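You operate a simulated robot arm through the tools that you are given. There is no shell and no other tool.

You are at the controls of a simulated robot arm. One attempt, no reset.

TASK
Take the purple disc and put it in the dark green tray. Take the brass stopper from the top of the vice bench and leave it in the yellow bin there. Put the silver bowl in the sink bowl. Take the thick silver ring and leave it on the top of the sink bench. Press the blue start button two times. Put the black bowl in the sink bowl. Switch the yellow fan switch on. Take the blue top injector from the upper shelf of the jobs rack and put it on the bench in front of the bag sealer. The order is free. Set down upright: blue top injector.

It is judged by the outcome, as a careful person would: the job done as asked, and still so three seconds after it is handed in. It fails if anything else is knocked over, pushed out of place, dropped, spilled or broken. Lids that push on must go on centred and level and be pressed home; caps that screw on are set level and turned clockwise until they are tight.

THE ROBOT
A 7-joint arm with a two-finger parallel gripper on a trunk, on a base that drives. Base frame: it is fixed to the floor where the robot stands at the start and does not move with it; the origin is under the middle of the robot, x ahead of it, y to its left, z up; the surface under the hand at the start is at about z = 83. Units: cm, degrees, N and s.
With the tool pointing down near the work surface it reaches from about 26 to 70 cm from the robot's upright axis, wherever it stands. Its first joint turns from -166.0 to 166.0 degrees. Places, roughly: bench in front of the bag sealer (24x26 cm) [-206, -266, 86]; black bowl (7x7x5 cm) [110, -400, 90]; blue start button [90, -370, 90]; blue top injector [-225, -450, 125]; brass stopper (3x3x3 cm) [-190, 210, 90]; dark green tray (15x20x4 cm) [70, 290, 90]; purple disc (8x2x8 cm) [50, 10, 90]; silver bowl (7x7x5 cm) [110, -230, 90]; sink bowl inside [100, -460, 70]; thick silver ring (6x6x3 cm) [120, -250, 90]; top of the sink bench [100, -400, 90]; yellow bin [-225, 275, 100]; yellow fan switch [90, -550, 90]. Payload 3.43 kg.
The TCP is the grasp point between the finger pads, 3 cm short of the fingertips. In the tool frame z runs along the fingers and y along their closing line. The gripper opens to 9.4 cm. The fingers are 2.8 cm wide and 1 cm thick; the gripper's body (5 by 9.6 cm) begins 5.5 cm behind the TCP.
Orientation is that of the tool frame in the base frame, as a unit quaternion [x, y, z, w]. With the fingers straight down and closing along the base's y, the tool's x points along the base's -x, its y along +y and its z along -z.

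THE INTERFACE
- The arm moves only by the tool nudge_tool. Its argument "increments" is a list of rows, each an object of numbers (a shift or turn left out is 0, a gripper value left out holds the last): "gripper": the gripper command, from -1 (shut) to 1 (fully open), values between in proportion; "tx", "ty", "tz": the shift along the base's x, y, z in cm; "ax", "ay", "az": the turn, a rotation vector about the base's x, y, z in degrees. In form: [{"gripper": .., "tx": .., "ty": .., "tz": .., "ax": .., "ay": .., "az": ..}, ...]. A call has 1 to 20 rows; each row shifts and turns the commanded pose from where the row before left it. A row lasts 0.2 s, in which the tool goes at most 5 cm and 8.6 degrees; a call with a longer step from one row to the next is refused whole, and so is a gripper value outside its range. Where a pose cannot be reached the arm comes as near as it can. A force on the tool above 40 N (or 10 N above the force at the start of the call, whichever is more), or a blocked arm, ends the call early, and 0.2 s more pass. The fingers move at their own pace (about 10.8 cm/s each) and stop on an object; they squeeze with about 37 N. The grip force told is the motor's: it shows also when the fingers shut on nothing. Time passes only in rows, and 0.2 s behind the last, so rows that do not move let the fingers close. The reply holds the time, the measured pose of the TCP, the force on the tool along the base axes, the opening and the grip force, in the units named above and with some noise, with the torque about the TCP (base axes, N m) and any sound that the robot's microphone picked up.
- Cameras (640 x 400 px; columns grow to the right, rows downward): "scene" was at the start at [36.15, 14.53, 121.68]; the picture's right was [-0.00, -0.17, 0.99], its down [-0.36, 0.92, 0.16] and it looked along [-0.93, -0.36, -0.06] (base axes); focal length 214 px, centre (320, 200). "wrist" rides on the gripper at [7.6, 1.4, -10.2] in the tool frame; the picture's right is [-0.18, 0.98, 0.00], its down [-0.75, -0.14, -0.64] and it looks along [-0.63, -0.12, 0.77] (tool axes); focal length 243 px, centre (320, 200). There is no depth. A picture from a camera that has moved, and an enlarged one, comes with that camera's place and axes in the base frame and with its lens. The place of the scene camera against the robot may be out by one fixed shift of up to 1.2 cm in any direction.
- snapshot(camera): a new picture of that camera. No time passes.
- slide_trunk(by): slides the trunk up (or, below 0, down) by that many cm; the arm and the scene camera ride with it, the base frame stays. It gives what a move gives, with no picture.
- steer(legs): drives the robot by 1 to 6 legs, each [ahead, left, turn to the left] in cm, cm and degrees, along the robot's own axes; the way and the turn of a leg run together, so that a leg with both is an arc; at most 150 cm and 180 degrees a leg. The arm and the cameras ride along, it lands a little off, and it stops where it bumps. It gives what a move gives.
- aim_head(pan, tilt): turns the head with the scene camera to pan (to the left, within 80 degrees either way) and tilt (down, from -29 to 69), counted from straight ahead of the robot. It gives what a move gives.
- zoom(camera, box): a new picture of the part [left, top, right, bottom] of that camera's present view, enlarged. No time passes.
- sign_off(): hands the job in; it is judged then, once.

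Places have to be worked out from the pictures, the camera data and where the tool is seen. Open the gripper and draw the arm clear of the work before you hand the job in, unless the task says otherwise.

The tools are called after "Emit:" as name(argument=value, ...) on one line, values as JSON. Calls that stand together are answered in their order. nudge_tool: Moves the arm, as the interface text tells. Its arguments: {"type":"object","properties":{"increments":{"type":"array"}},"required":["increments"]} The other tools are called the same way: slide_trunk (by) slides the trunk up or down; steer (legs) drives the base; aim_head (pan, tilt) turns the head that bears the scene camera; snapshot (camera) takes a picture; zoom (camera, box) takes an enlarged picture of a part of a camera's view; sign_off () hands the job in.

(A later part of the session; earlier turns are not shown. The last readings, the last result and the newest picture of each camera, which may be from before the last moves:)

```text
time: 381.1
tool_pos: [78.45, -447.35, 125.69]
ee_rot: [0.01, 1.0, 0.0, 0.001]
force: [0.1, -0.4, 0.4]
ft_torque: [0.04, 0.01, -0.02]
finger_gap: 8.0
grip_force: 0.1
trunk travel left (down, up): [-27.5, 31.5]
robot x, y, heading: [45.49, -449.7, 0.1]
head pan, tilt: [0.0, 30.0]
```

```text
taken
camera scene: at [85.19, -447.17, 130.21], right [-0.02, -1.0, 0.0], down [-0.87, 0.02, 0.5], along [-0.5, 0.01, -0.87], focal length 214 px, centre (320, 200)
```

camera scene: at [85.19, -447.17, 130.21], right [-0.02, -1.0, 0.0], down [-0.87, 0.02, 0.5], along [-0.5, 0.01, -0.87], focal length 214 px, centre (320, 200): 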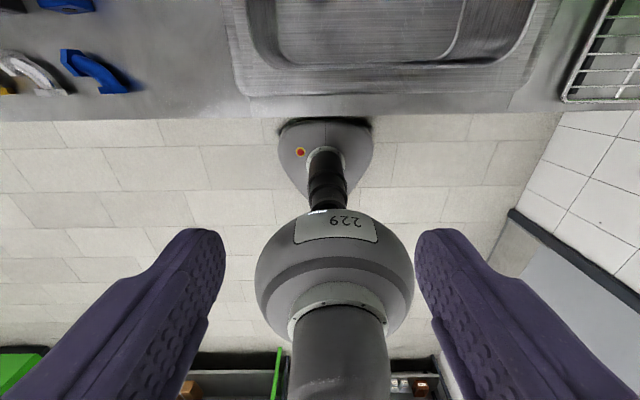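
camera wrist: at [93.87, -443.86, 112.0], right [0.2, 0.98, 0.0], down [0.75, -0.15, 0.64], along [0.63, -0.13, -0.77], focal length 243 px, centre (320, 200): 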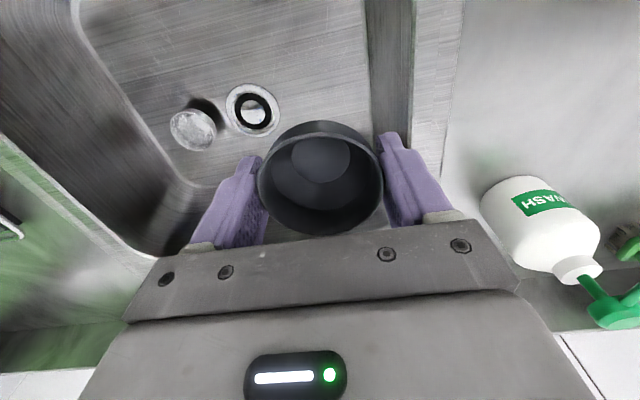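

Next, the yellow fan switch near y -550. I move right along the bench and look at the panel there.

Emit:
steer(legs=[[-22, 0, 0], [0, -78, 0]])

Emit:
aim_head(pan=0, tilt=-29)

Emit:
snapshot(camera="scene")

Emit:
snapshot(camera="wrist")

```text
time: 386.6
tool_pos: [56.83, -525.48, 125.75]
ee_rot: [0.005, 1.0, 0.001, 0.0]
force: [0.6, -0.1, -0.4]
ft_torque: [-0.03, 0.02, 0.0]
finger_gap: 7.98
grip_force: 0.0
trunk travel left (down, up): [-27.5, 31.5]
robot x, y, heading: [23.87, -528.12, 0.5]
head pan, tilt: [0.0, 30.0]
```

```text
time: 387.9
tool_pos: [56.76, -525.46, 125.8]
ee_rot: [0.005, 1.0, 0.0, 0.001]
force: [0.1, -0.1, 0.2]
ft_torque: [0.0, 0.01, -0.01]
finger_gap: 8.0
grip_force: 0.0
trunk travel left (down, up): [-27.5, 31.5]
robot x, y, heading: [23.68, -528.23, 0.5]
head pan, tilt: [0.0, -28.6]
```

```text
taken
camera scene: at [72.29, -525.36, 132.55], right [-0.01, -1.0, 0.0], down [-0.88, 0.01, -0.48], along [0.48, -0.01, -0.88], focal length 214 px, centre (320, 200)
```

scene: 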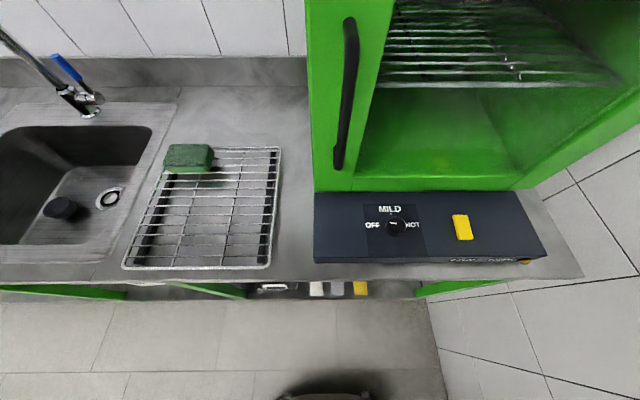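

```text
taken
camera wrist: at [49.17, -523.97, 135.87], right [0.19, 0.98, 0.0], down [0.75, -0.15, 0.64], along [0.63, -0.13, -0.77], focal length 243 px, centre (320, 200)
```

wrist: 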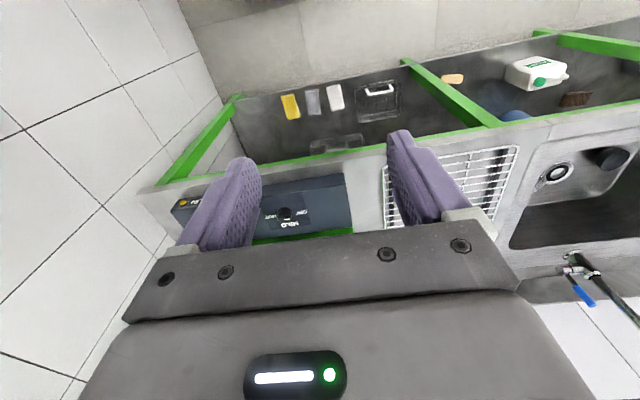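

Emit:
zoom(camera="scene", box=[300, 170, 560, 280])

```text
2.46 times, centred on (430, 225) of scene
camera zoom: at [72.29, -525.36, 132.55], right [-0.01, -1.0, 0.0], down [-0.88, 0.01, -0.48], along [0.48, -0.01, -0.88], focal length 528 px, centre (49, 138)
```

zoom: 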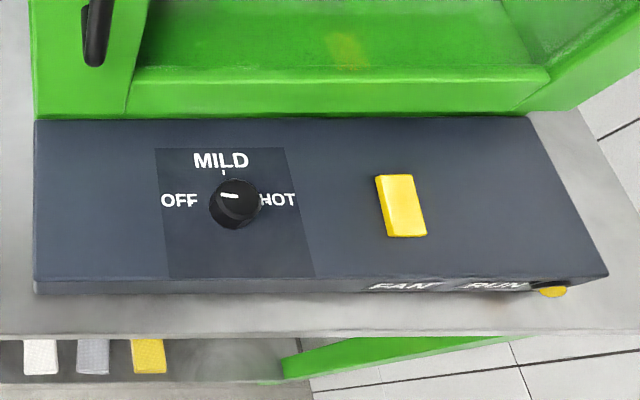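

The yellow FAN rocker is at about [88, -554] on the dark console, in front of the green cabinet. I move closer and look at it in more detail.

Emit:
steer(legs=[[10, -22, -0.5]])

Emit:
aim_head(pan=0, tilt=0)

Emit:
snapshot(camera="scene")

Emit:
snapshot(camera="wrist")

```text
time: 389.2
tool_pos: [61.95, -535.72, 125.69]
ee_rot: [0.003, 1.0, -0.006, 0.001]
force: [-1.2, -0.1, -0.7]
ft_torque: [0.02, -0.01, 0.0]
finger_gap: 8.01
grip_force: 0.1
trunk travel left (down, up): [-27.5, 31.5]
robot x, y, heading: [28.77, -539.3, 0.2]
head pan, tilt: [0.0, -28.6]
stopped in leg 1: the robot was blocked; the commanded pose is now the measured one
```

```text
time: 390.1
tool_pos: [62.12, -535.77, 125.64]
ee_rot: [0.004, 1.0, -0.007, 0.001]
force: [-0.1, 0.3, 0.4]
ft_torque: [0.03, 0.0, -0.04]
finger_gap: 7.99
grip_force: 0.0
trunk travel left (down, up): [-27.5, 31.5]
robot x, y, heading: [28.93, -539.47, 0.3]
head pan, tilt: [0.0, 0.0]
```

```text
taken
camera scene: at [73.58, -535.55, 130.28], right [-0.01, -1.0, 0.01], down [-1.0, 0.01, 0.0], along [0.0, -0.01, -1.0], focal length 214 px, centre (320, 200)
```

scene: 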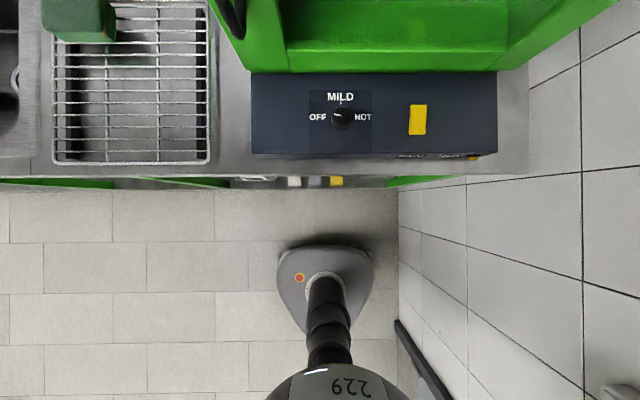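

```text
taken
camera wrist: at [54.45, -534.14, 135.85], right [0.19, 0.98, -0.01], down [0.75, -0.14, 0.65], along [0.63, -0.13, -0.76], focal length 243 px, centre (320, 200)
```

wrist: 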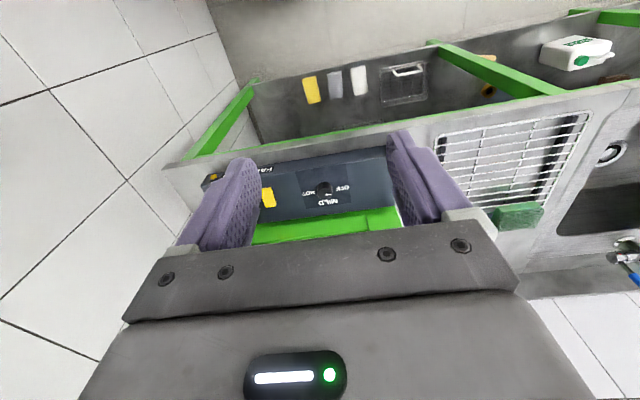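

The base is stopped by the side wall at y -539, which is close enough. I zoom on the rocker from above.

Emit:
zoom(camera="scene", box=[380, 90, 500, 165])

Emit:
zoom(camera="wrist", box=[200, 140, 360, 240])

```text
5.33 times, centred on (440, 128) of scene
camera zoom: at [73.58, -535.55, 130.28], right [-0.01, -1.0, 0.01], down [-1.0, 0.01, 0.0], along [0.0, -0.01, -1.0], focal length 1144 px, centre (-320, 587)
```

zoom: 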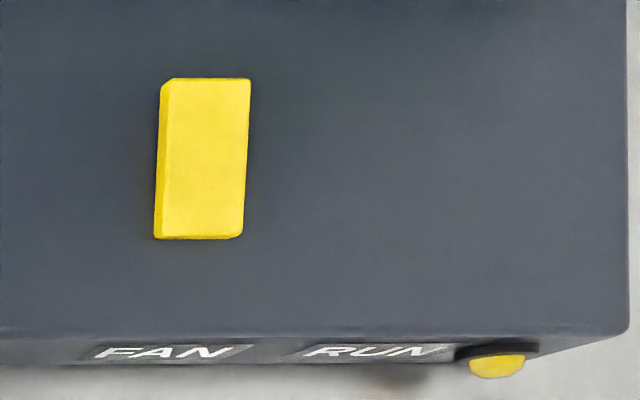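

```text
4.00 times, centred on (280, 190) of wrist
camera zoom: at [54.45, -534.14, 135.85], right [0.19, 0.98, -0.01], down [0.75, -0.14, 0.65], along [0.63, -0.13, -0.76], focal length 970 px, centre (480, 240)
```

zoom: 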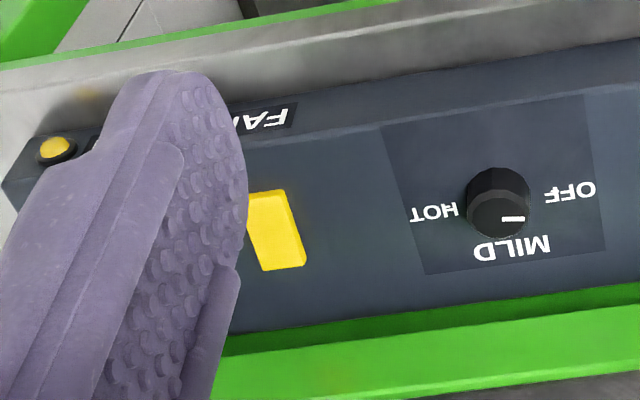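

The rocker's far (+x) end appears raised, so the near end is the one now pressed; I'll press the far end. I close the fingers, turn the hand 90° so the head stays clear of the cabinet, and drive forward.

Emit:
aim_head(pan=0, tilt=30)

Emit:
steer(legs=[[15, 2, 0]])

Emit:
nudge_tool(increments=[{"gripper": -1, "az": 8}, {"az": 8}, {"az": 8}, {"az": 8}, {"az": 8}, {"az": 8}, {"az": 8}, {"az": 8}, {"az": 8}, {"az": 8}, {"az": 8}, {"az": 2}, {}])

Emit:
snapshot(camera="scene")

Emit:
snapshot(camera="wrist")

```text
time: 391.1
tool_pos: [62.07, -535.76, 125.6]
ee_rot: [0.005, 1.0, -0.007, 0.001]
force: [0.2, 0.5, -0.4]
ft_torque: [-0.01, -0.01, 0.02]
finger_gap: 7.95
grip_force: 0.0
trunk travel left (down, up): [-27.5, 31.5]
robot x, y, heading: [29.18, -539.39, 0.2]
head pan, tilt: [0.0, 30.0]
```

```text
time: 392.2
tool_pos: [67.63, -536.44, 125.5]
ee_rot: [0.018, 1.0, -0.006, -0.002]
force: [0.7, 0.3, 0.8]
ft_torque: [0.0, 0.02, 0.03]
finger_gap: 7.98
grip_force: 0.0
trunk travel left (down, up): [-27.5, 31.5]
robot x, y, heading: [34.04, -539.53, -2.1]
head pan, tilt: [0.0, 30.0]
stopped in leg 1: the robot was blocked; the commanded pose is now the measured one
```

```text
time: 395.0
tool_pos: [63.73, -535.06, 125.3]
ee_rot: [-0.69, 0.724, 0.0, 0.001]
force: [0.3, 0.5, 0.2]
ft_torque: [0.01, -0.01, 0.0]
finger_gap: 0.01
grip_force: 33.2
out of reach, approached as far as the arm can: row 10, 11, 12
trunk travel left (down, up): [-27.5, 31.5]
robot x, y, heading: [33.61, -539.54, -2.4]
head pan, tilt: [0.0, 30.0]
```

```text
taken
camera scene: at [64.5, -528.62, 129.88], right [1.0, -0.05, 0.0], down [-0.04, -0.87, 0.5], along [-0.02, -0.5, -0.87], focal length 214 px, centre (320, 200)
```

scene: 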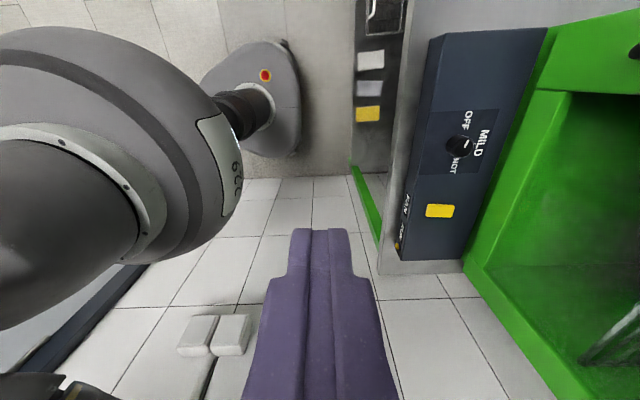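

```text
taken
camera wrist: at [61.89, -542.61, 135.52], right [-0.97, 0.23, 0.0], down [0.18, 0.74, 0.64], along [0.15, 0.63, -0.77], focal length 243 px, centre (320, 200)
```

wrist: 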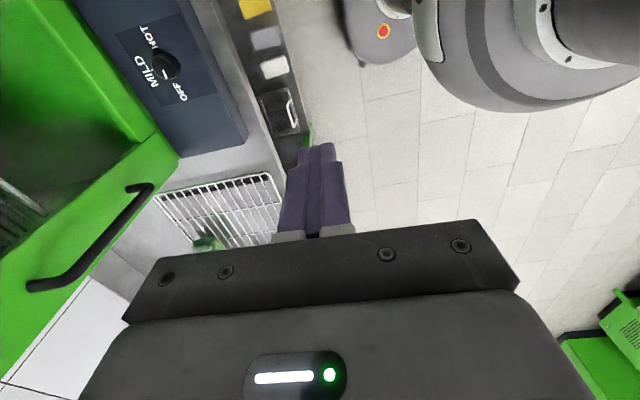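

The base is scraping the side wall; I shift left 13 cm, straighten, and then go forward.

Emit:
steer(legs=[[0, 13, 2.4], [10, 0, 0]])

Emit:
snapshot(camera="scene")

```text
time: 397.0
tool_pos: [74.13, -520.74, 125.29]
ee_rot: [-0.705, 0.709, 0.0, 0.001]
force: [1.0, 0.0, -0.5]
ft_torque: [0.03, 0.04, 0.02]
finger_gap: 0.01
grip_force: 33.3
trunk travel left (down, up): [-27.5, 31.5]
robot x, y, heading: [44.2, -526.28, 0.4]
head pan, tilt: [0.0, 30.0]
```

```text
taken
camera scene: at [74.76, -514.33, 129.82], right [1.0, -0.01, 0.0], down [-0.01, -0.87, 0.5], along [0.0, -0.5, -0.87], focal length 214 px, centre (320, 200)
```

scene: 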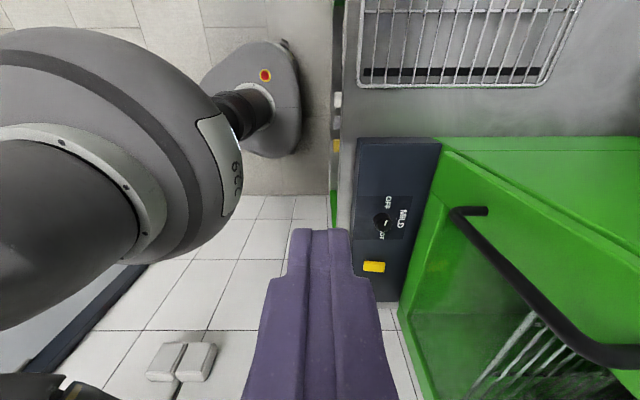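

Now well placed. I move the closed fingertips above the rocker and look.

Emit:
nudge_tool(increments=[{"ty": -4}, {"ty": -4}, {"ty": -4}, {"ty": -4}, {"ty": -4}, {"tx": 2, "ty": -4}, {"tx": 3, "ty": -3.5}, {"tx": 4, "ty": -3}, {"tx": 4, "ty": -1.5}, {"tz": -4}, {"tz": -4}, {}])

Emit:
snapshot(camera="scene")

Emit:
snapshot(camera="wrist")

```text
time: 399.6
tool_pos: [70.87, -524.04, 119.55]
ee_rot: [-0.705, 0.709, 0.002, 0.0]
force: [0.6, -0.6, 0.8]
ft_torque: [0.02, 0.01, 0.02]
finger_gap: 0.0
grip_force: 32.8
out of reach, approached as far as the arm can: row 1, 2, 3, 4, 5, 6, 7, 8, 9, 10, 11
trunk travel left (down, up): [-27.5, 31.5]
robot x, y, heading: [44.63, -526.4, 0.1]
head pan, tilt: [0.0, 30.0]
```

```text
taken
camera scene: at [71.54, -517.59, 124.05], right [1.0, -0.01, 0.0], down [-0.01, -0.87, 0.5], along [-0.01, -0.5, -0.87], focal length 214 px, centre (320, 200)
```

scene: 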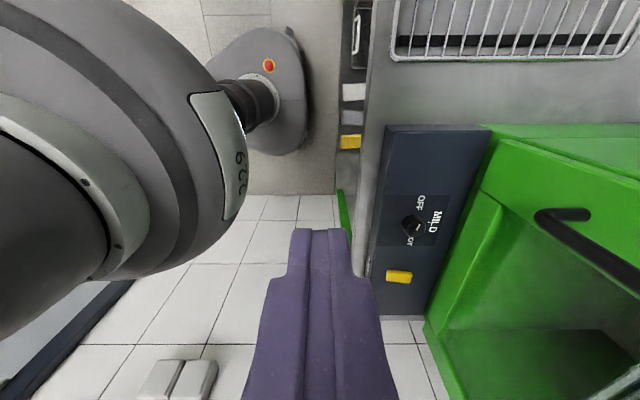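

```text
taken
camera wrist: at [69.49, -531.64, 129.71], right [-0.98, 0.19, 0.0], down [0.15, 0.75, 0.64], along [0.12, 0.63, -0.77], focal length 243 px, centre (320, 200)
```

wrist: 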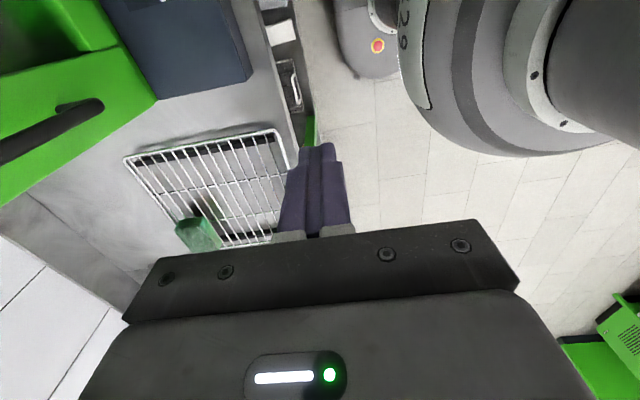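

The wrist limit blocks that yaw. I turn the hand the other way (head to the -y side) where the wrist has room.

Emit:
nudge_tool(increments=[{"az": -8, "tz": 2}, {"az": -8, "tz": 2}, {"az": -8}, {"az": -8}, {"az": -8}, {"az": -8}, {"az": -8}, {"az": -8}, {"az": -8}, {"az": -8}, {"az": -8}, {"az": -8}, {"az": -8}, {"az": -8}, {"az": -8}, {"az": -8}, {"az": -8}, {"az": -8}, {"az": -8}, {"az": -8}])

Emit:
nudge_tool(increments=[{"az": -8}, {"az": -8}, {"az": -4}, {}])

Emit:
snapshot(camera="scene")

```text
time: 403.8
tool_pos: [70.87, -524.13, 123.57]
ee_rot: [0.577, 0.816, -0.002, 0.001]
force: [-0.3, 0.5, -1.0]
ft_torque: [0.01, -0.01, -0.02]
finger_gap: 0.01
grip_force: 33.0
trunk travel left (down, up): [-27.5, 31.5]
robot x, y, heading: [44.34, -526.07, 0.3]
head pan, tilt: [0.0, 30.0]
```

```text
time: 404.8
tool_pos: [70.97, -524.09, 123.46]
ee_rot: [0.71, 0.704, -0.001, 0.0]
force: [-0.3, -0.5, -0.3]
ft_torque: [-0.01, -0.02, 0.05]
finger_gap: 0.01
grip_force: 33.3
trunk travel left (down, up): [-27.5, 31.5]
robot x, y, heading: [44.35, -526.41, -0.0]
head pan, tilt: [0.0, 30.0]
```

```text
taken
camera scene: at [71.43, -529.96, 128.03], right [-1.0, 0.01, 0.0], down [0.01, 0.87, 0.5], along [0.0, 0.5, -0.87], focal length 214 px, centre (320, 200)
```

scene: 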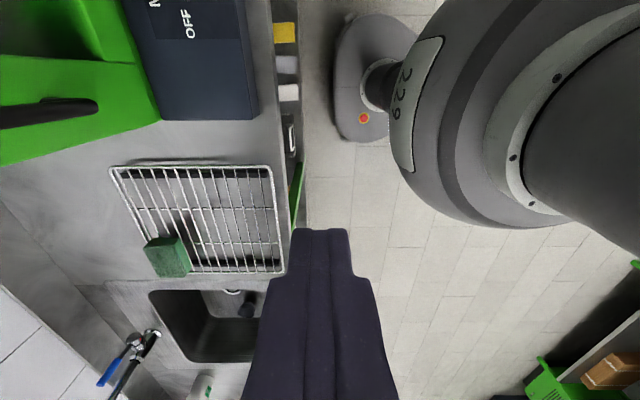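

The hand is turned. I go along -y first at x 71, then in over the rocker.

Emit:
nudge_tool(increments=[{"ty": -4}, {"ty": -4}, {"ty": -4}, {"ty": -4}, {"ty": -4}, {"ty": -4}, {"ty": -4}, {"tx": 4, "ty": -1}, {"tx": 4}, {"tx": 4}, {"tx": 4}, {"tx": 1.5}, {"tz": -4}, {"tz": -4}, {}])

Emit:
snapshot(camera="scene")

Emit:
snapshot(camera="wrist")

```text
time: 408.0
tool_pos: [88.65, -553.17, 115.41]
ee_rot: [0.71, 0.705, -0.001, 0.0]
force: [0.9, 1.0, -0.4]
ft_torque: [-0.02, -0.02, 0.01]
finger_gap: 0.0
grip_force: 32.8
trunk travel left (down, up): [-27.5, 31.5]
robot x, y, heading: [44.55, -526.41, 0.1]
head pan, tilt: [0.0, 30.0]
```

```text
taken
camera scene: at [89.02, -559.04, 119.95], right [-1.0, 0.01, 0.0], down [0.01, 0.87, 0.5], along [0.0, 0.5, -0.87], focal length 214 px, centre (320, 200)
```

scene: 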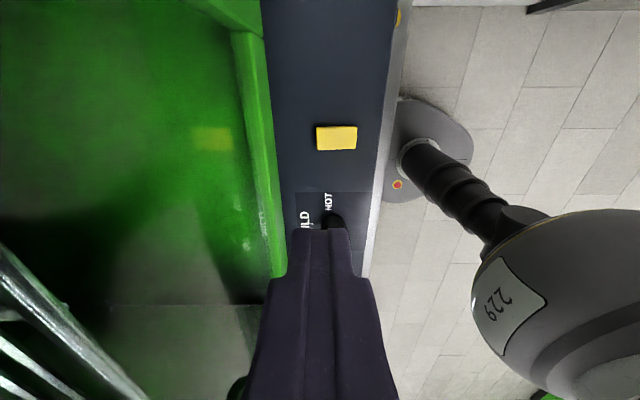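

```text
taken
camera wrist: at [90.02, -545.52, 125.59], right [0.98, -0.19, 0.0], down [-0.15, -0.75, 0.64], along [-0.12, -0.63, -0.77], focal length 243 px, centre (320, 200)
```

wrist: 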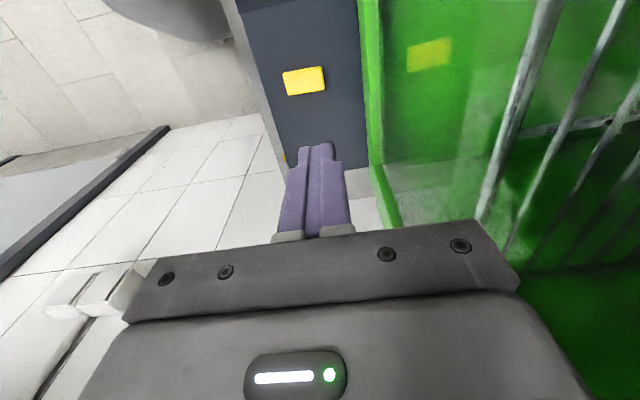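

Emit:
zoom(camera="scene", box=[290, 110, 386, 170])

Emit:
zoom(camera="wrist", box=[250, 40, 378, 120])

```text
6.67 times, centred on (338, 140) of scene
camera zoom: at [89.02, -559.04, 119.95], right [-1.0, 0.01, 0.0], down [0.01, 0.87, 0.5], along [0.0, 0.5, -0.87], focal length 1430 px, centre (200, 600)
```

zoom: 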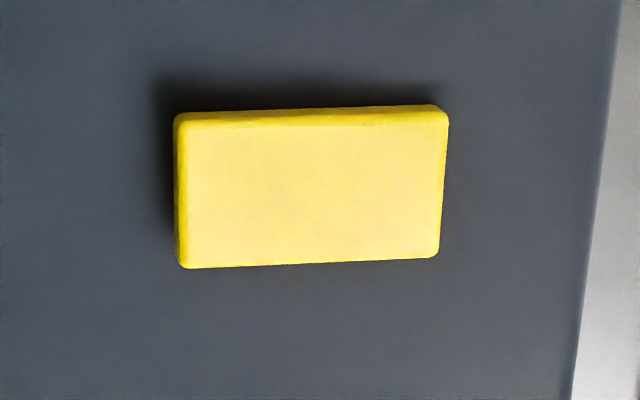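

```text
5.00 times, centred on (314, 80) of wrist
camera zoom: at [90.02, -545.52, 125.59], right [0.98, -0.19, 0.0], down [-0.15, -0.75, 0.64], along [-0.12, -0.63, -0.77], focal length 1213 px, centre (350, 800)
```

zoom: 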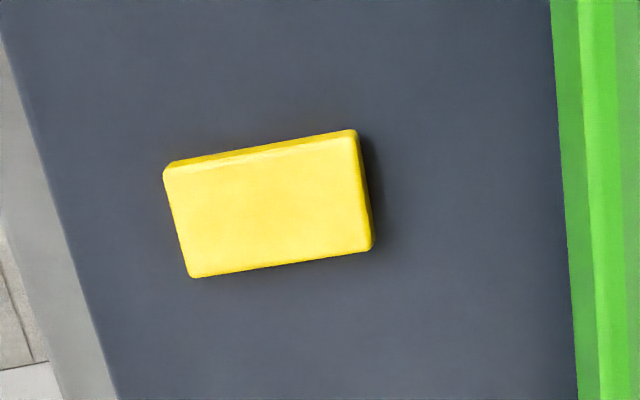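

Both views confirm the far (+x) end is raised; the rocker centre is at [86.9, -552.7], top z≈94.5. I descend over its far end and creep down to press.

Emit:
nudge_tool(increments=[{"ty": 0.4, "tz": -4}, {"tz": -4}, {"tz": -4}, {"tz": -3}, {}])

Emit:
snapshot(camera="scene")

Emit:
snapshot(camera="wrist")

```text
time: 409.2
tool_pos: [88.52, -552.84, 100.41]
ee_rot: [0.709, 0.705, -0.001, 0.001]
force: [0.1, 0.2, -0.4]
ft_torque: [-0.03, -0.02, 0.05]
finger_gap: 0.01
grip_force: 32.9
trunk travel left (down, up): [-27.5, 31.5]
robot x, y, heading: [44.25, -526.6, -0.1]
head pan, tilt: [0.0, 30.0]
```

```text
taken
camera scene: at [88.94, -558.65, 104.95], right [-1.0, 0.01, 0.0], down [0.01, 0.87, 0.5], along [0.0, 0.5, -0.87], focal length 214 px, centre (320, 200)
```

scene: 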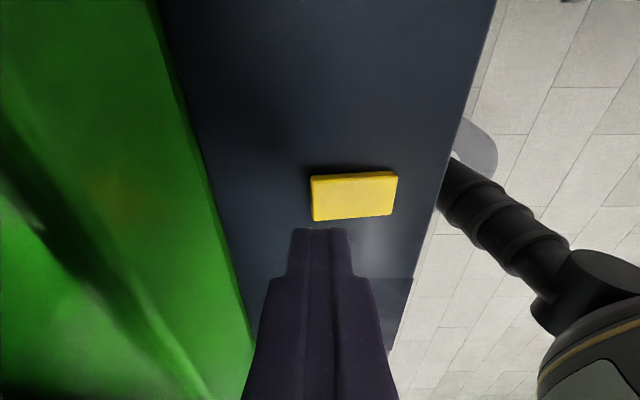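

```text
taken
camera wrist: at [89.95, -545.13, 110.59], right [0.98, -0.19, 0.0], down [-0.15, -0.75, 0.64], along [-0.12, -0.63, -0.77], focal length 243 px, centre (320, 200)
```

wrist: 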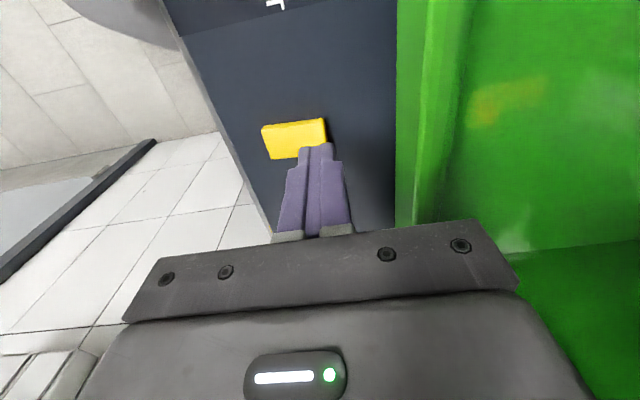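

Alignment is good. I shift 0.3 cm toward the robot and press down in small steps.

Emit:
nudge_tool(increments=[{"tx": -0.3, "tz": -1.2}, {"tz": -0.6}, {"tz": -0.4}, {"tz": -0.3}, {}])

Emit:
nudge_tool(increments=[{"tz": -0.3}, {"tz": -0.3}, {}])

```text
time: 410.4
tool_pos: [88.17, -552.75, 98.0]
ee_rot: [0.71, 0.704, -0.001, 0.001]
force: [-0.2, 0.1, -1.1]
ft_torque: [-0.01, 0.0, 0.04]
finger_gap: 0.0
grip_force: 33.3
trunk travel left (down, up): [-27.5, 31.5]
robot x, y, heading: [44.33, -526.39, -0.0]
head pan, tilt: [0.0, 30.0]
```

```text
time: 411.2
tool_pos: [88.05, -552.77, 97.4]
ee_rot: [0.709, 0.705, 0.001, 0.001]
force: [0.7, -0.2, 1.0]
ft_torque: [-0.02, -0.03, 0.03]
finger_gap: 0.0
grip_force: 32.6
trunk travel left (down, up): [-27.5, 31.5]
robot x, y, heading: [44.23, -526.47, -0.1]
head pan, tilt: [0.0, 30.0]
```

Continuing the press in small steps, watching force and sound.

Emit:
nudge_tool(increments=[{"tz": -0.25}, {"tz": -0.25}, {}])

Emit:
nudge_tool(increments=[{"tz": -0.25}, {"tz": -0.25}, {}])

```text
time: 412.0
tool_pos: [88.22, -552.55, 97.11]
ee_rot: [0.709, 0.705, 0.0, 0.002]
force: [6.6, -0.3, 13.6]
ft_torque: [0.11, -0.05, -0.06]
finger_gap: 0.0
grip_force: 33.3
trunk travel left (down, up): [-27.5, 31.5]
robot x, y, heading: [44.02, -526.45, -0.2]
head pan, tilt: [0.0, 30.0]
```

```text
time: 412.5
tool_pos: [88.31, -552.74, 97.0]
ee_rot: [0.708, 0.706, -0.001, 0.005]
force: [-6.7, 2.9, 18.3]
ft_torque: [0.31, 0.36, 0.04]
finger_gap: 0.03
grip_force: 33.1
trunk travel left (down, up): [-27.5, 31.5]
robot x, y, heading: [44.09, -526.29, 0.0]
head pan, tilt: [0.0, 30.0]
stopped in row 2: the force on the tool passed its limit at 46 N (the readings are from after the stop); the commanded pose is now the measured one
```

The rocker bottomed at 46 N. I lift and look at its state.

Emit:
nudge_tool(increments=[{"tz": 2}, {"tz": 4}, {"tz": 4}, {"tz": 4}, {"tz": 4}, {}])

Emit:
zoom(camera="scene", box=[290, 110, 386, 170])

Emit:
zoom(camera="wrist", box=[250, 40, 378, 120])

```text
time: 413.9
tool_pos: [88.58, -552.74, 114.79]
ee_rot: [0.709, 0.705, 0.0, 0.004]
force: [0.1, -0.1, 0.3]
ft_torque: [0.01, 0.0, -0.01]
finger_gap: 0.0
grip_force: 32.7
trunk travel left (down, up): [-27.5, 31.5]
robot x, y, heading: [44.2, -526.4, -0.0]
head pan, tilt: [0.0, 30.0]
```

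```text
6.67 times, centred on (338, 140) of scene
camera zoom: at [88.97, -558.67, 119.45], right [-1.0, 0.01, 0.0], down [0.0, 0.87, 0.5], along [0.01, 0.5, -0.87], focal length 1430 px, centre (200, 600)
```

zoom: 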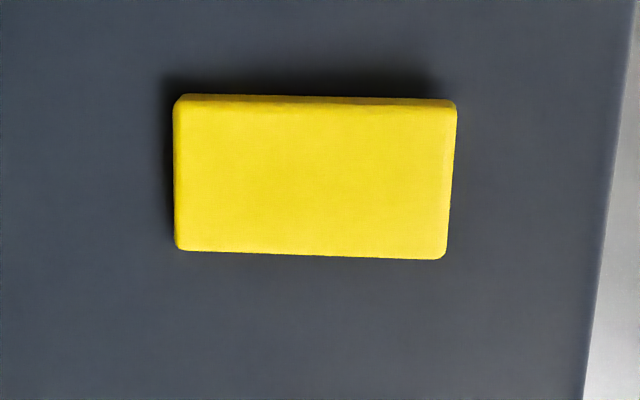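

```text
5.00 times, centred on (314, 80) of wrist
camera zoom: at [89.95, -545.14, 125.06], right [0.98, -0.19, 0.0], down [-0.15, -0.75, 0.65], along [-0.12, -0.63, -0.76], focal length 1213 px, centre (350, 800)
```

zoom: 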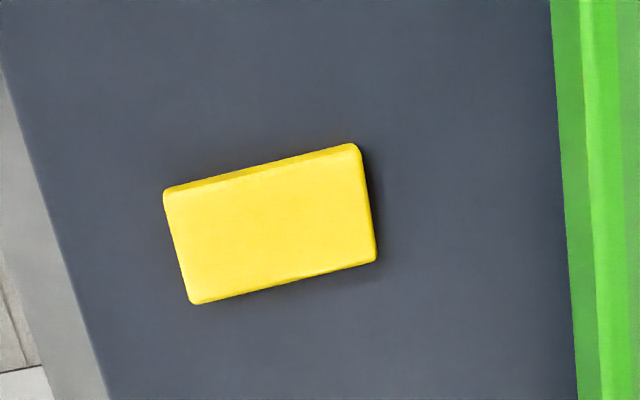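

The rocker's tilt has flipped (near end now raised). I retract along the same path and check the RUN lamp from the front.

Emit:
nudge_tool(increments=[{"tz": 4}, {"tz": 4}, {"tx": -4}, {"tx": -4}, {"tx": -4}, {"tx": -4}, {"tx": -2, "ty": 3}, {"ty": 4}, {"ty": 4}, {"ty": 4}, {"ty": 4}, {"ty": 4}, {"ty": 4}, {}])

Emit:
nudge_tool(increments=[{"az": 8}, {"az": 8}, {"az": 8}, {"az": 8}, {"az": 8}, {"az": 8}, {"az": 8}, {"az": 8}, {"az": 8}, {"az": 8}, {"az": 8}, {"az": 2}, {}])

Emit:
steer(legs=[[-20, 0, 0]])

Emit:
aim_head(pan=0, tilt=-29)

Emit:
snapshot(camera="scene")

```text
time: 416.9
tool_pos: [70.28, -525.84, 122.76]
ee_rot: [0.709, 0.705, -0.001, 0.003]
force: [0.0, -1.2, -0.5]
ft_torque: [0.05, 0.0, 0.01]
finger_gap: 0.01
grip_force: 32.6
trunk travel left (down, up): [-27.5, 31.5]
robot x, y, heading: [44.36, -526.56, 0.4]
head pan, tilt: [0.0, 30.0]
```

```text
time: 419.7
tool_pos: [70.32, -525.86, 122.87]
ee_rot: [0.003, 1.0, 0.001, 0.002]
force: [0.3, 0.3, 0.0]
ft_torque: [0.0, -0.01, -0.01]
finger_gap: 0.0
grip_force: 33.3
trunk travel left (down, up): [-27.5, 31.5]
robot x, y, heading: [44.48, -526.22, -0.2]
head pan, tilt: [0.0, 30.0]
```

```text
time: 421.3
tool_pos: [50.23, -525.72, 122.88]
ee_rot: [0.003, 1.0, 0.002, 0.003]
force: [-0.4, -0.2, 0.0]
ft_torque: [0.0, -0.04, 0.01]
finger_gap: 0.0
grip_force: 32.8
trunk travel left (down, up): [-27.5, 31.5]
robot x, y, heading: [23.98, -526.4, 0.3]
head pan, tilt: [0.0, 30.0]
```

```text
time: 422.5
tool_pos: [50.16, -525.71, 122.79]
ee_rot: [0.003, 1.0, 0.001, 0.002]
force: [-0.5, 0.5, 0.3]
ft_torque: [0.0, 0.03, -0.02]
finger_gap: 0.01
grip_force: 32.8
trunk travel left (down, up): [-27.5, 31.5]
robot x, y, heading: [23.91, -526.14, 0.1]
head pan, tilt: [0.0, -28.6]
```

```text
taken
camera scene: at [65.71, -525.64, 129.78], right [-0.01, -1.0, 0.0], down [-0.88, 0.01, -0.48], along [0.48, 0.0, -0.88], focal length 214 px, centre (320, 200)
```

scene: 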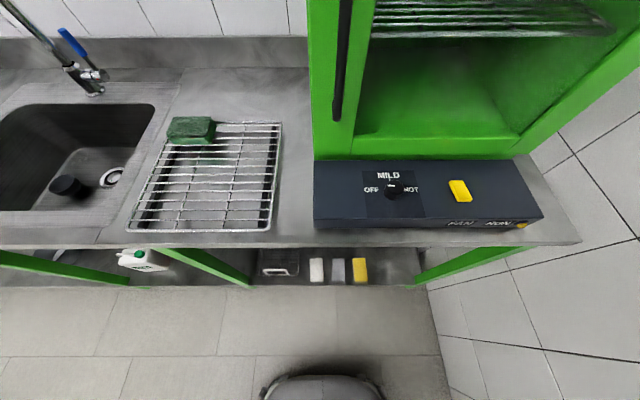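

I zoom on the rocker/lamp and on the bowls in the sink.

Emit:
zoom(camera="scene", box=[420, 160, 560, 250])

Emit:
zoom(camera="scene", box=[0, 80, 180, 240])

```text
4.44 times, centred on (490, 205) of scene
camera zoom: at [65.71, -525.64, 129.78], right [-0.01, -1.0, 0.0], down [-0.88, 0.01, -0.48], along [0.48, 0.0, -0.88], focal length 953 px, centre (-436, 178)
```

zoom: 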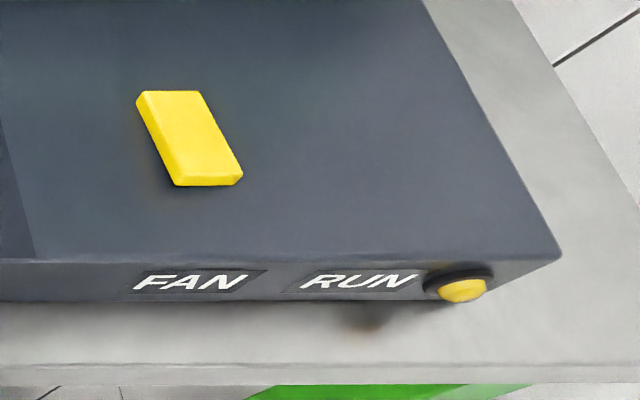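

```text
2.50 times, centred on (90, 160) of scene
camera zoom: at [65.71, -525.64, 129.78], right [-0.01, -1.0, 0.0], down [-0.88, 0.01, -0.48], along [0.48, 0.0, -0.88], focal length 536 px, centre (895, 300)
```

zoom: 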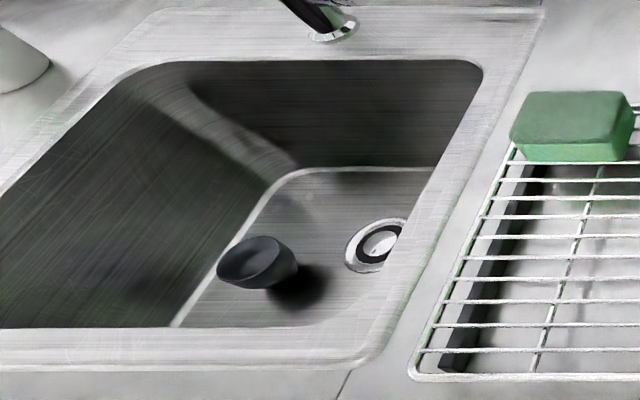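

The rocker is toggled (far end down). Next the blue START button: I drive along +y to y≈-364 and look at the console.

Emit:
steer(legs=[[0, 150, 0], [0, 14, 0]])

Emit:
snapshot(camera="scene")

```text
time: 430.9
tool_pos: [50.43, -361.37, 122.91]
ee_rot: [0.006, 1.0, 0.001, 0.003]
force: [0.6, 0.0, 0.1]
ft_torque: [-0.05, 0.01, 0.02]
finger_gap: 0.03
grip_force: 33.1
trunk travel left (down, up): [-27.5, 31.5]
robot x, y, heading: [24.54, -361.82, -0.3]
head pan, tilt: [0.0, -28.6]
```

```text
taken
camera scene: at [65.92, -361.34, 129.79], right [-0.01, -1.0, 0.0], down [-0.88, 0.01, -0.48], along [0.48, 0.0, -0.88], focal length 214 px, centre (320, 200)
```

scene: 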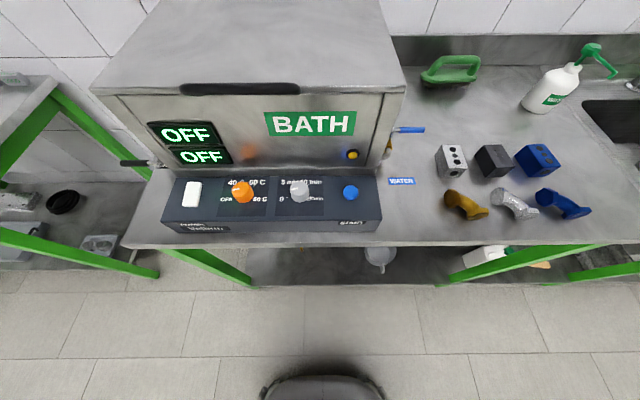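

The button is at about [87.8, -367] close to the bath's front face (x≈92), so I'll press it with the tool pitched 45°. First I drive closer for a precise look from above.

Emit:
aim_head(pan=0, tilt=0)

Emit:
steer(legs=[[18, -4, 0]])

Emit:
snapshot(camera="scene")

Emit:
snapshot(camera="wrist")

```text
time: 431.9
tool_pos: [50.52, -361.56, 122.72]
ee_rot: [0.006, 1.0, 0.002, 0.002]
force: [0.0, 0.2, -0.5]
ft_torque: [0.03, -0.02, 0.0]
finger_gap: 0.0
grip_force: 32.6
trunk travel left (down, up): [-27.5, 31.5]
robot x, y, heading: [24.13, -362.2, -0.5]
head pan, tilt: [0.0, 0.0]
```

```text
time: 433.4
tool_pos: [68.58, -365.62, 122.79]
ee_rot: [0.005, 1.0, 0.002, 0.002]
force: [0.6, 0.1, 0.2]
ft_torque: [0.0, 0.06, 0.03]
finger_gap: 0.0
grip_force: 32.8
trunk travel left (down, up): [-27.5, 31.5]
robot x, y, heading: [42.34, -365.87, -0.5]
head pan, tilt: [0.0, 0.0]
```

```text
taken
camera scene: at [80.03, -365.52, 127.44], right [-0.01, -1.0, 0.0], down [-1.0, 0.01, 0.0], along [0.0, 0.0, -1.0], focal length 214 px, centre (320, 200)
```

scene: 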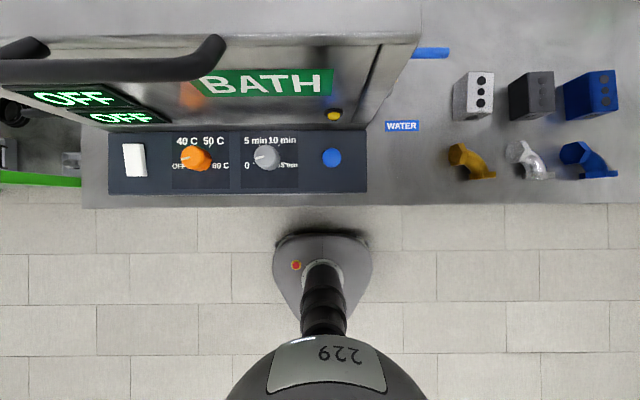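

```text
taken
camera wrist: at [60.89, -364.16, 132.99], right [0.2, 0.98, 0.01], down [0.75, -0.15, 0.64], along [0.63, -0.12, -0.76], focal length 243 px, centre (320, 200)
```

wrist: 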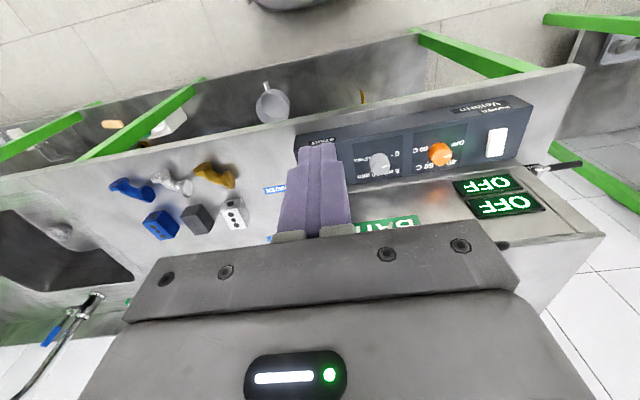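

Button confirmed at about [87.3, -367.3, 93]; the bath face is at x≈91. I tuck the head to tilt 40, pitch the tool 50° forward, and approach.

Emit:
aim_head(pan=0, tilt=40)

Emit:
nudge_tool(increments=[{"ay": -7.2}, {"ay": -7.2}, {"ay": -7.2}, {"ay": -7.2}, {"ay": -7.2}, {"ay": -7.2}, {"ay": -7.2}, {}])

Emit:
snapshot(camera="wrist")

Emit:
snapshot(camera="scene")

```text
time: 434.4
tool_pos: [68.43, -365.64, 122.9]
ee_rot: [0.006, 1.0, 0.002, 0.002]
force: [0.3, 0.1, 0.6]
ft_torque: [0.03, -0.02, -0.02]
finger_gap: 0.02
grip_force: 33.4
trunk travel left (down, up): [-27.5, 31.5]
robot x, y, heading: [42.41, -365.86, -0.1]
head pan, tilt: [0.0, 40.0]
```

```text
time: 436.2
tool_pos: [79.47, -365.23, 134.0]
ee_rot: [0.005, 0.904, 0.004, 0.428]
force: [-0.9, 0.2, -0.1]
ft_torque: [0.03, 0.01, -0.03]
finger_gap: 0.0
grip_force: 32.6
out of reach, approached as far as the arm can: row 1, 2, 3, 4, 5, 6, 7
trunk travel left (down, up): [-27.5, 31.5]
robot x, y, heading: [42.63, -365.89, -0.2]
head pan, tilt: [0.0, 40.0]
```

```text
taken
camera wrist: at [66.67, -363.78, 134.56], right [0.12, 0.98, 0.15], down [-0.02, -0.15, 0.99], along [0.99, -0.12, 0.0], focal length 243 px, centre (320, 200)
```

wrist: 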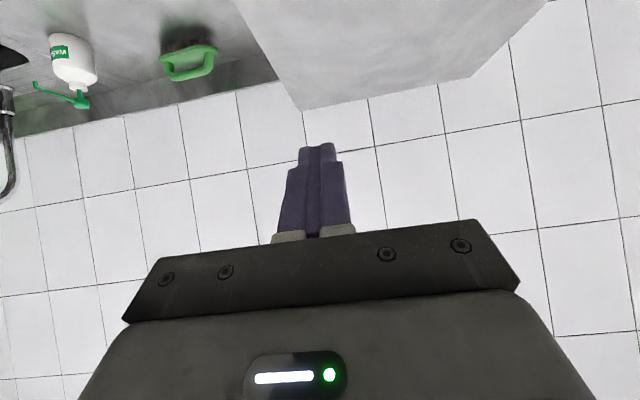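

```text
taken
camera scene: at [79.38, -365.07, 140.99], right [0.0, -1.0, -0.01], down [-0.98, 0.01, -0.19], along [0.19, 0.01, -0.98], focal length 214 px, centre (320, 200)
```

scene: 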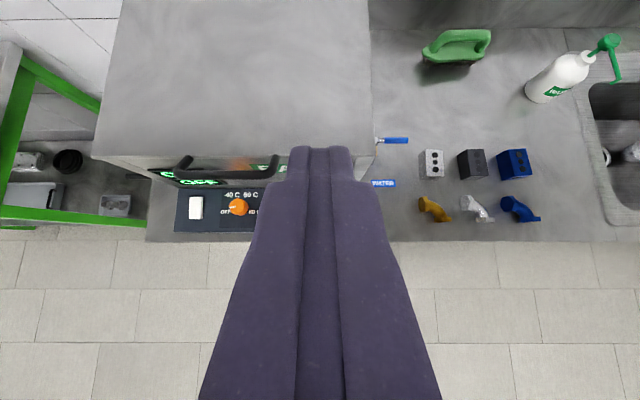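

The pitch is 50°, with the hand at [79.5, -365, 134]. I lower in front of the bath step by step, watching that the arm follows.

Emit:
nudge_tool(increments=[{"tz": -4}, {"tz": -4}, {"tz": -4}, {"ty": -2}, {}])

Emit:
snapshot(camera="wrist")

```text
time: 437.4
tool_pos: [85.48, -367.17, 126.41]
ee_rot: [0.005, 0.904, 0.004, 0.427]
force: [0.2, -0.2, -0.4]
ft_torque: [-0.03, 0.0, -0.02]
finger_gap: 0.0
grip_force: 32.7
out of reach, approached as far as the arm can: row 1, 2, 3
trunk travel left (down, up): [-27.5, 31.5]
robot x, y, heading: [42.32, -366.17, -0.5]
head pan, tilt: [0.0, 40.0]
```

```text
taken
camera wrist: at [72.7, -365.66, 126.9], right [0.12, 0.98, 0.15], down [-0.02, -0.15, 0.99], along [0.99, -0.12, 0.0], focal length 243 px, centre (320, 200)
```

wrist: 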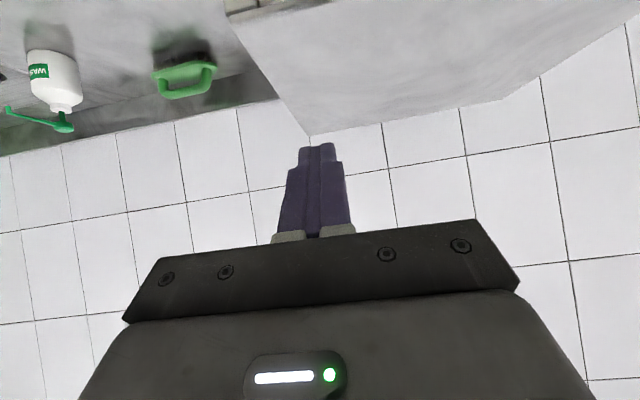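

The pitched posture needs more standoff, so I back the base up 17 cm and then bring the tip down and forward.

Emit:
steer(legs=[[-17, 0, 0]])

Emit:
nudge_tool(increments=[{"tx": 3, "tz": -3}, {"tx": 2, "tz": -4}, {"tx": 2, "tz": -4}, {"tx": 1, "tz": -4}, {}])

Emit:
snapshot(camera="wrist")

Emit:
snapshot(camera="scene")

```text
time: 438.9
tool_pos: [68.48, -367.02, 126.41]
ee_rot: [0.005, 0.904, 0.005, 0.428]
force: [0.2, 0.5, 0.2]
ft_torque: [-0.01, -0.02, 0.03]
finger_gap: 0.0
grip_force: 32.6
trunk travel left (down, up): [-27.5, 31.5]
robot x, y, heading: [25.37, -366.33, -0.4]
head pan, tilt: [0.0, 40.0]
```

```text
time: 440.1
tool_pos: [76.53, -366.97, 111.41]
ee_rot: [0.005, 0.904, 0.005, 0.427]
force: [0.3, 0.8, 0.3]
ft_torque: [-0.02, -0.01, -0.02]
finger_gap: 0.01
grip_force: 32.1
trunk travel left (down, up): [-27.5, 31.5]
robot x, y, heading: [25.68, -366.18, -0.2]
head pan, tilt: [0.0, 40.0]
```

```text
taken
camera wrist: at [63.78, -365.5, 112.0], right [0.12, 0.98, 0.15], down [-0.02, -0.15, 0.99], along [0.99, -0.12, 0.0], focal length 243 px, centre (320, 200)
```

wrist: 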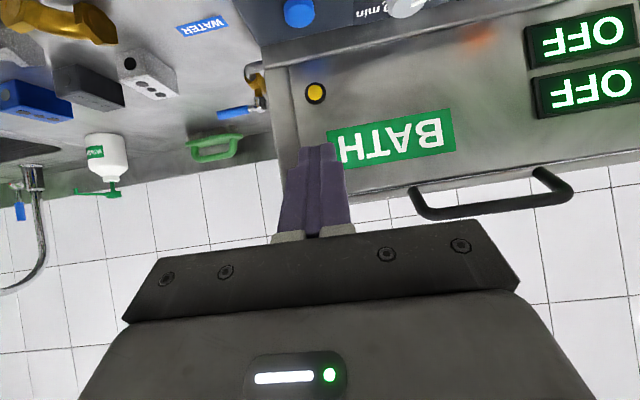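

```text
taken
camera scene: at [76.5, -366.8, 118.42], right [-0.01, -1.0, -0.01], down [-0.98, 0.01, -0.18], along [0.18, 0.01, -0.98], focal length 214 px, centre (320, 200)
```

scene: 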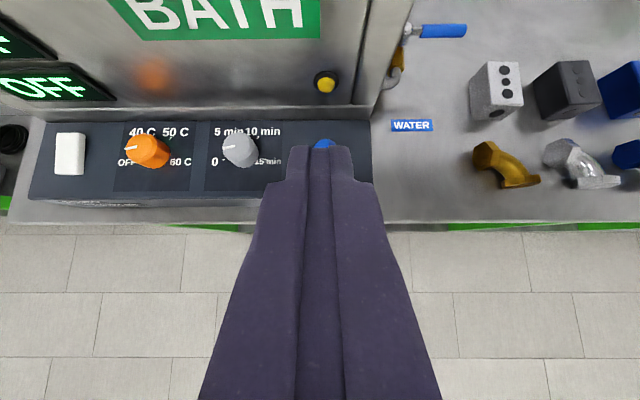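

The button shows in both views at [87.3, -367.4, ~93.6]. I move the tip above it.

Emit:
nudge_tool(increments=[{"tx": 3, "tz": -3, "ty": -0.4}, {"tx": 3, "tz": -3}, {"tx": 2.5, "tz": -3}, {"tx": 0.8, "tz": -1.5}, {}])

Emit:
snapshot(camera="wrist")

Emit:
snapshot(camera="scene")

```text
time: 441.3
tool_pos: [85.98, -367.55, 100.84]
ee_rot: [0.005, 0.904, 0.005, 0.427]
force: [-0.7, -1.0, 0.0]
ft_torque: [-0.02, -0.01, 0.0]
finger_gap: 0.0
grip_force: 32.7
trunk travel left (down, up): [-27.5, 31.5]
robot x, y, heading: [25.73, -366.26, -0.4]
head pan, tilt: [0.0, 40.0]
```

```text
taken
camera wrist: at [73.1, -365.96, 101.42], right [0.12, 0.98, 0.15], down [-0.02, -0.15, 0.99], along [0.99, -0.12, 0.0], focal length 243 px, centre (320, 200)
```

wrist: 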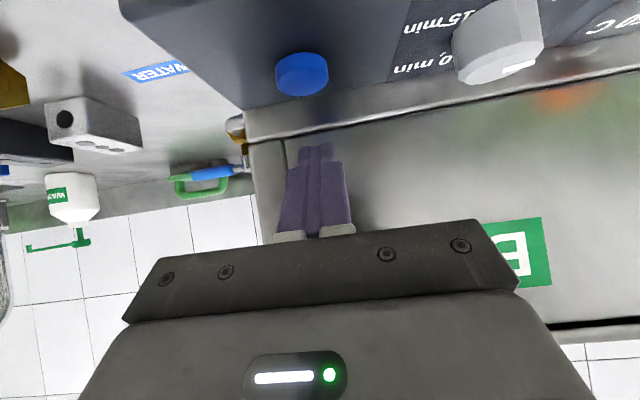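

```text
taken
camera scene: at [85.82, -367.26, 107.84], right [-0.01, -1.0, -0.01], down [-0.98, 0.01, -0.18], along [0.18, 0.01, -0.98], focal length 214 px, centre (320, 200)
```

scene: 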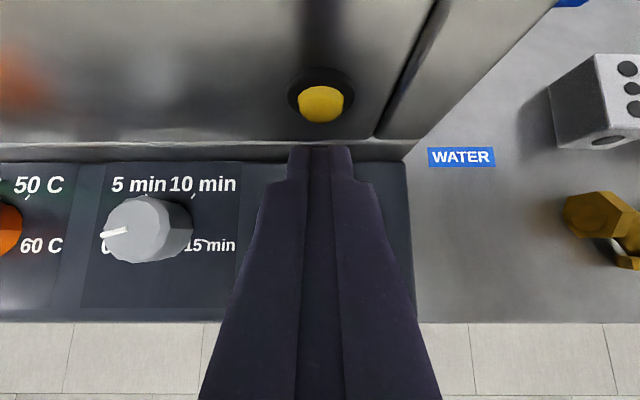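

The button centre refines to [86.7, -367.5, ~94.3]. I shift back 0.5 cm and creep down to press.

Emit:
nudge_tool(increments=[{"tx": -0.5, "tz": -1}, {"tz": -1}, {"tz": -0.5}, {}])

Emit:
snapshot(camera="wrist")

```text
time: 442.3
tool_pos: [85.31, -367.34, 98.3]
ee_rot: [0.004, 0.904, 0.005, 0.428]
force: [0.9, -0.2, 0.5]
ft_torque: [0.02, -0.01, -0.03]
finger_gap: 0.0
grip_force: 33.6
trunk travel left (down, up): [-27.5, 31.5]
robot x, y, heading: [25.07, -365.94, -0.4]
head pan, tilt: [0.0, 40.0]
```

```text
taken
camera wrist: at [72.62, -365.92, 98.87], right [0.12, 0.98, 0.15], down [-0.02, -0.15, 0.99], along [0.99, -0.12, 0.0], focal length 243 px, centre (320, 200)
```

wrist: 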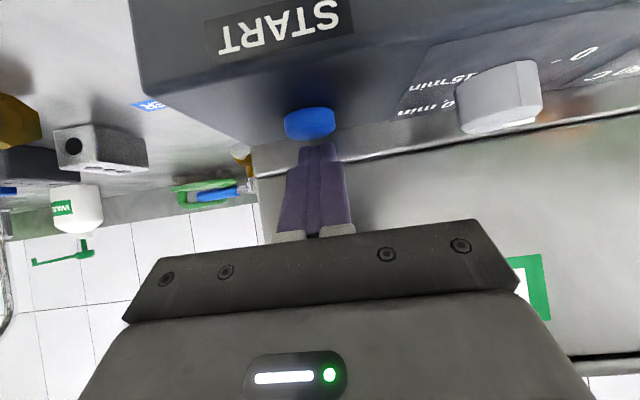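

The tip is just above the button. I shift 0.3 cm to -y and press in small steps.

Emit:
nudge_tool(increments=[{"ty": -0.3, "tz": -0.3}, {"tz": -0.2}, {}])

Emit:
nudge_tool(increments=[{"tz": -0.2}, {"tz": -0.2}, {}])

```text
time: 443.1
tool_pos: [85.39, -367.58, 97.81]
ee_rot: [0.005, 0.904, 0.004, 0.427]
force: [0.5, 0.3, 2.8]
ft_torque: [0.05, -0.06, 0.05]
finger_gap: 0.02
grip_force: 33.1
trunk travel left (down, up): [-27.5, 31.5]
robot x, y, heading: [25.5, -366.09, -0.3]
head pan, tilt: [0.0, 40.0]
heard: click
```

```text
time: 443.9
tool_pos: [85.38, -367.78, 97.56]
ee_rot: [0.005, 0.903, 0.004, 0.429]
force: [1.6, 0.8, 14.1]
ft_torque: [-0.01, -0.25, 0.06]
finger_gap: 0.0
grip_force: 32.8
trunk travel left (down, up): [-27.5, 31.5]
robot x, y, heading: [25.55, -365.91, -0.2]
head pan, tilt: [0.0, 40.0]
```

A click was heard: press one. I lift clear fully and press a second time.

Emit:
nudge_tool(increments=[{"tz": 0.6}, {"tz": 1}, {"tz": 0.6}, {}, {}])

Emit:
snapshot(camera="wrist")

```text
time: 445.1
tool_pos: [85.33, -367.7, 99.68]
ee_rot: [0.006, 0.904, 0.003, 0.427]
force: [0.2, 0.3, 0.0]
ft_torque: [0.0, -0.01, 0.01]
finger_gap: 0.0
grip_force: 33.0
trunk travel left (down, up): [-27.5, 31.5]
robot x, y, heading: [25.32, -366.23, -0.6]
head pan, tilt: [0.0, 40.0]
```

```text
taken
camera wrist: at [72.55, -366.24, 100.18], right [0.12, 0.98, 0.15], down [-0.02, -0.15, 0.99], along [0.99, -0.12, 0.0], focal length 243 px, centre (320, 200)
```

wrist: 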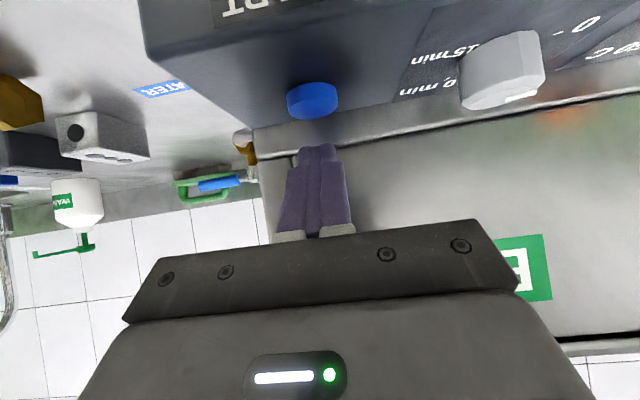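

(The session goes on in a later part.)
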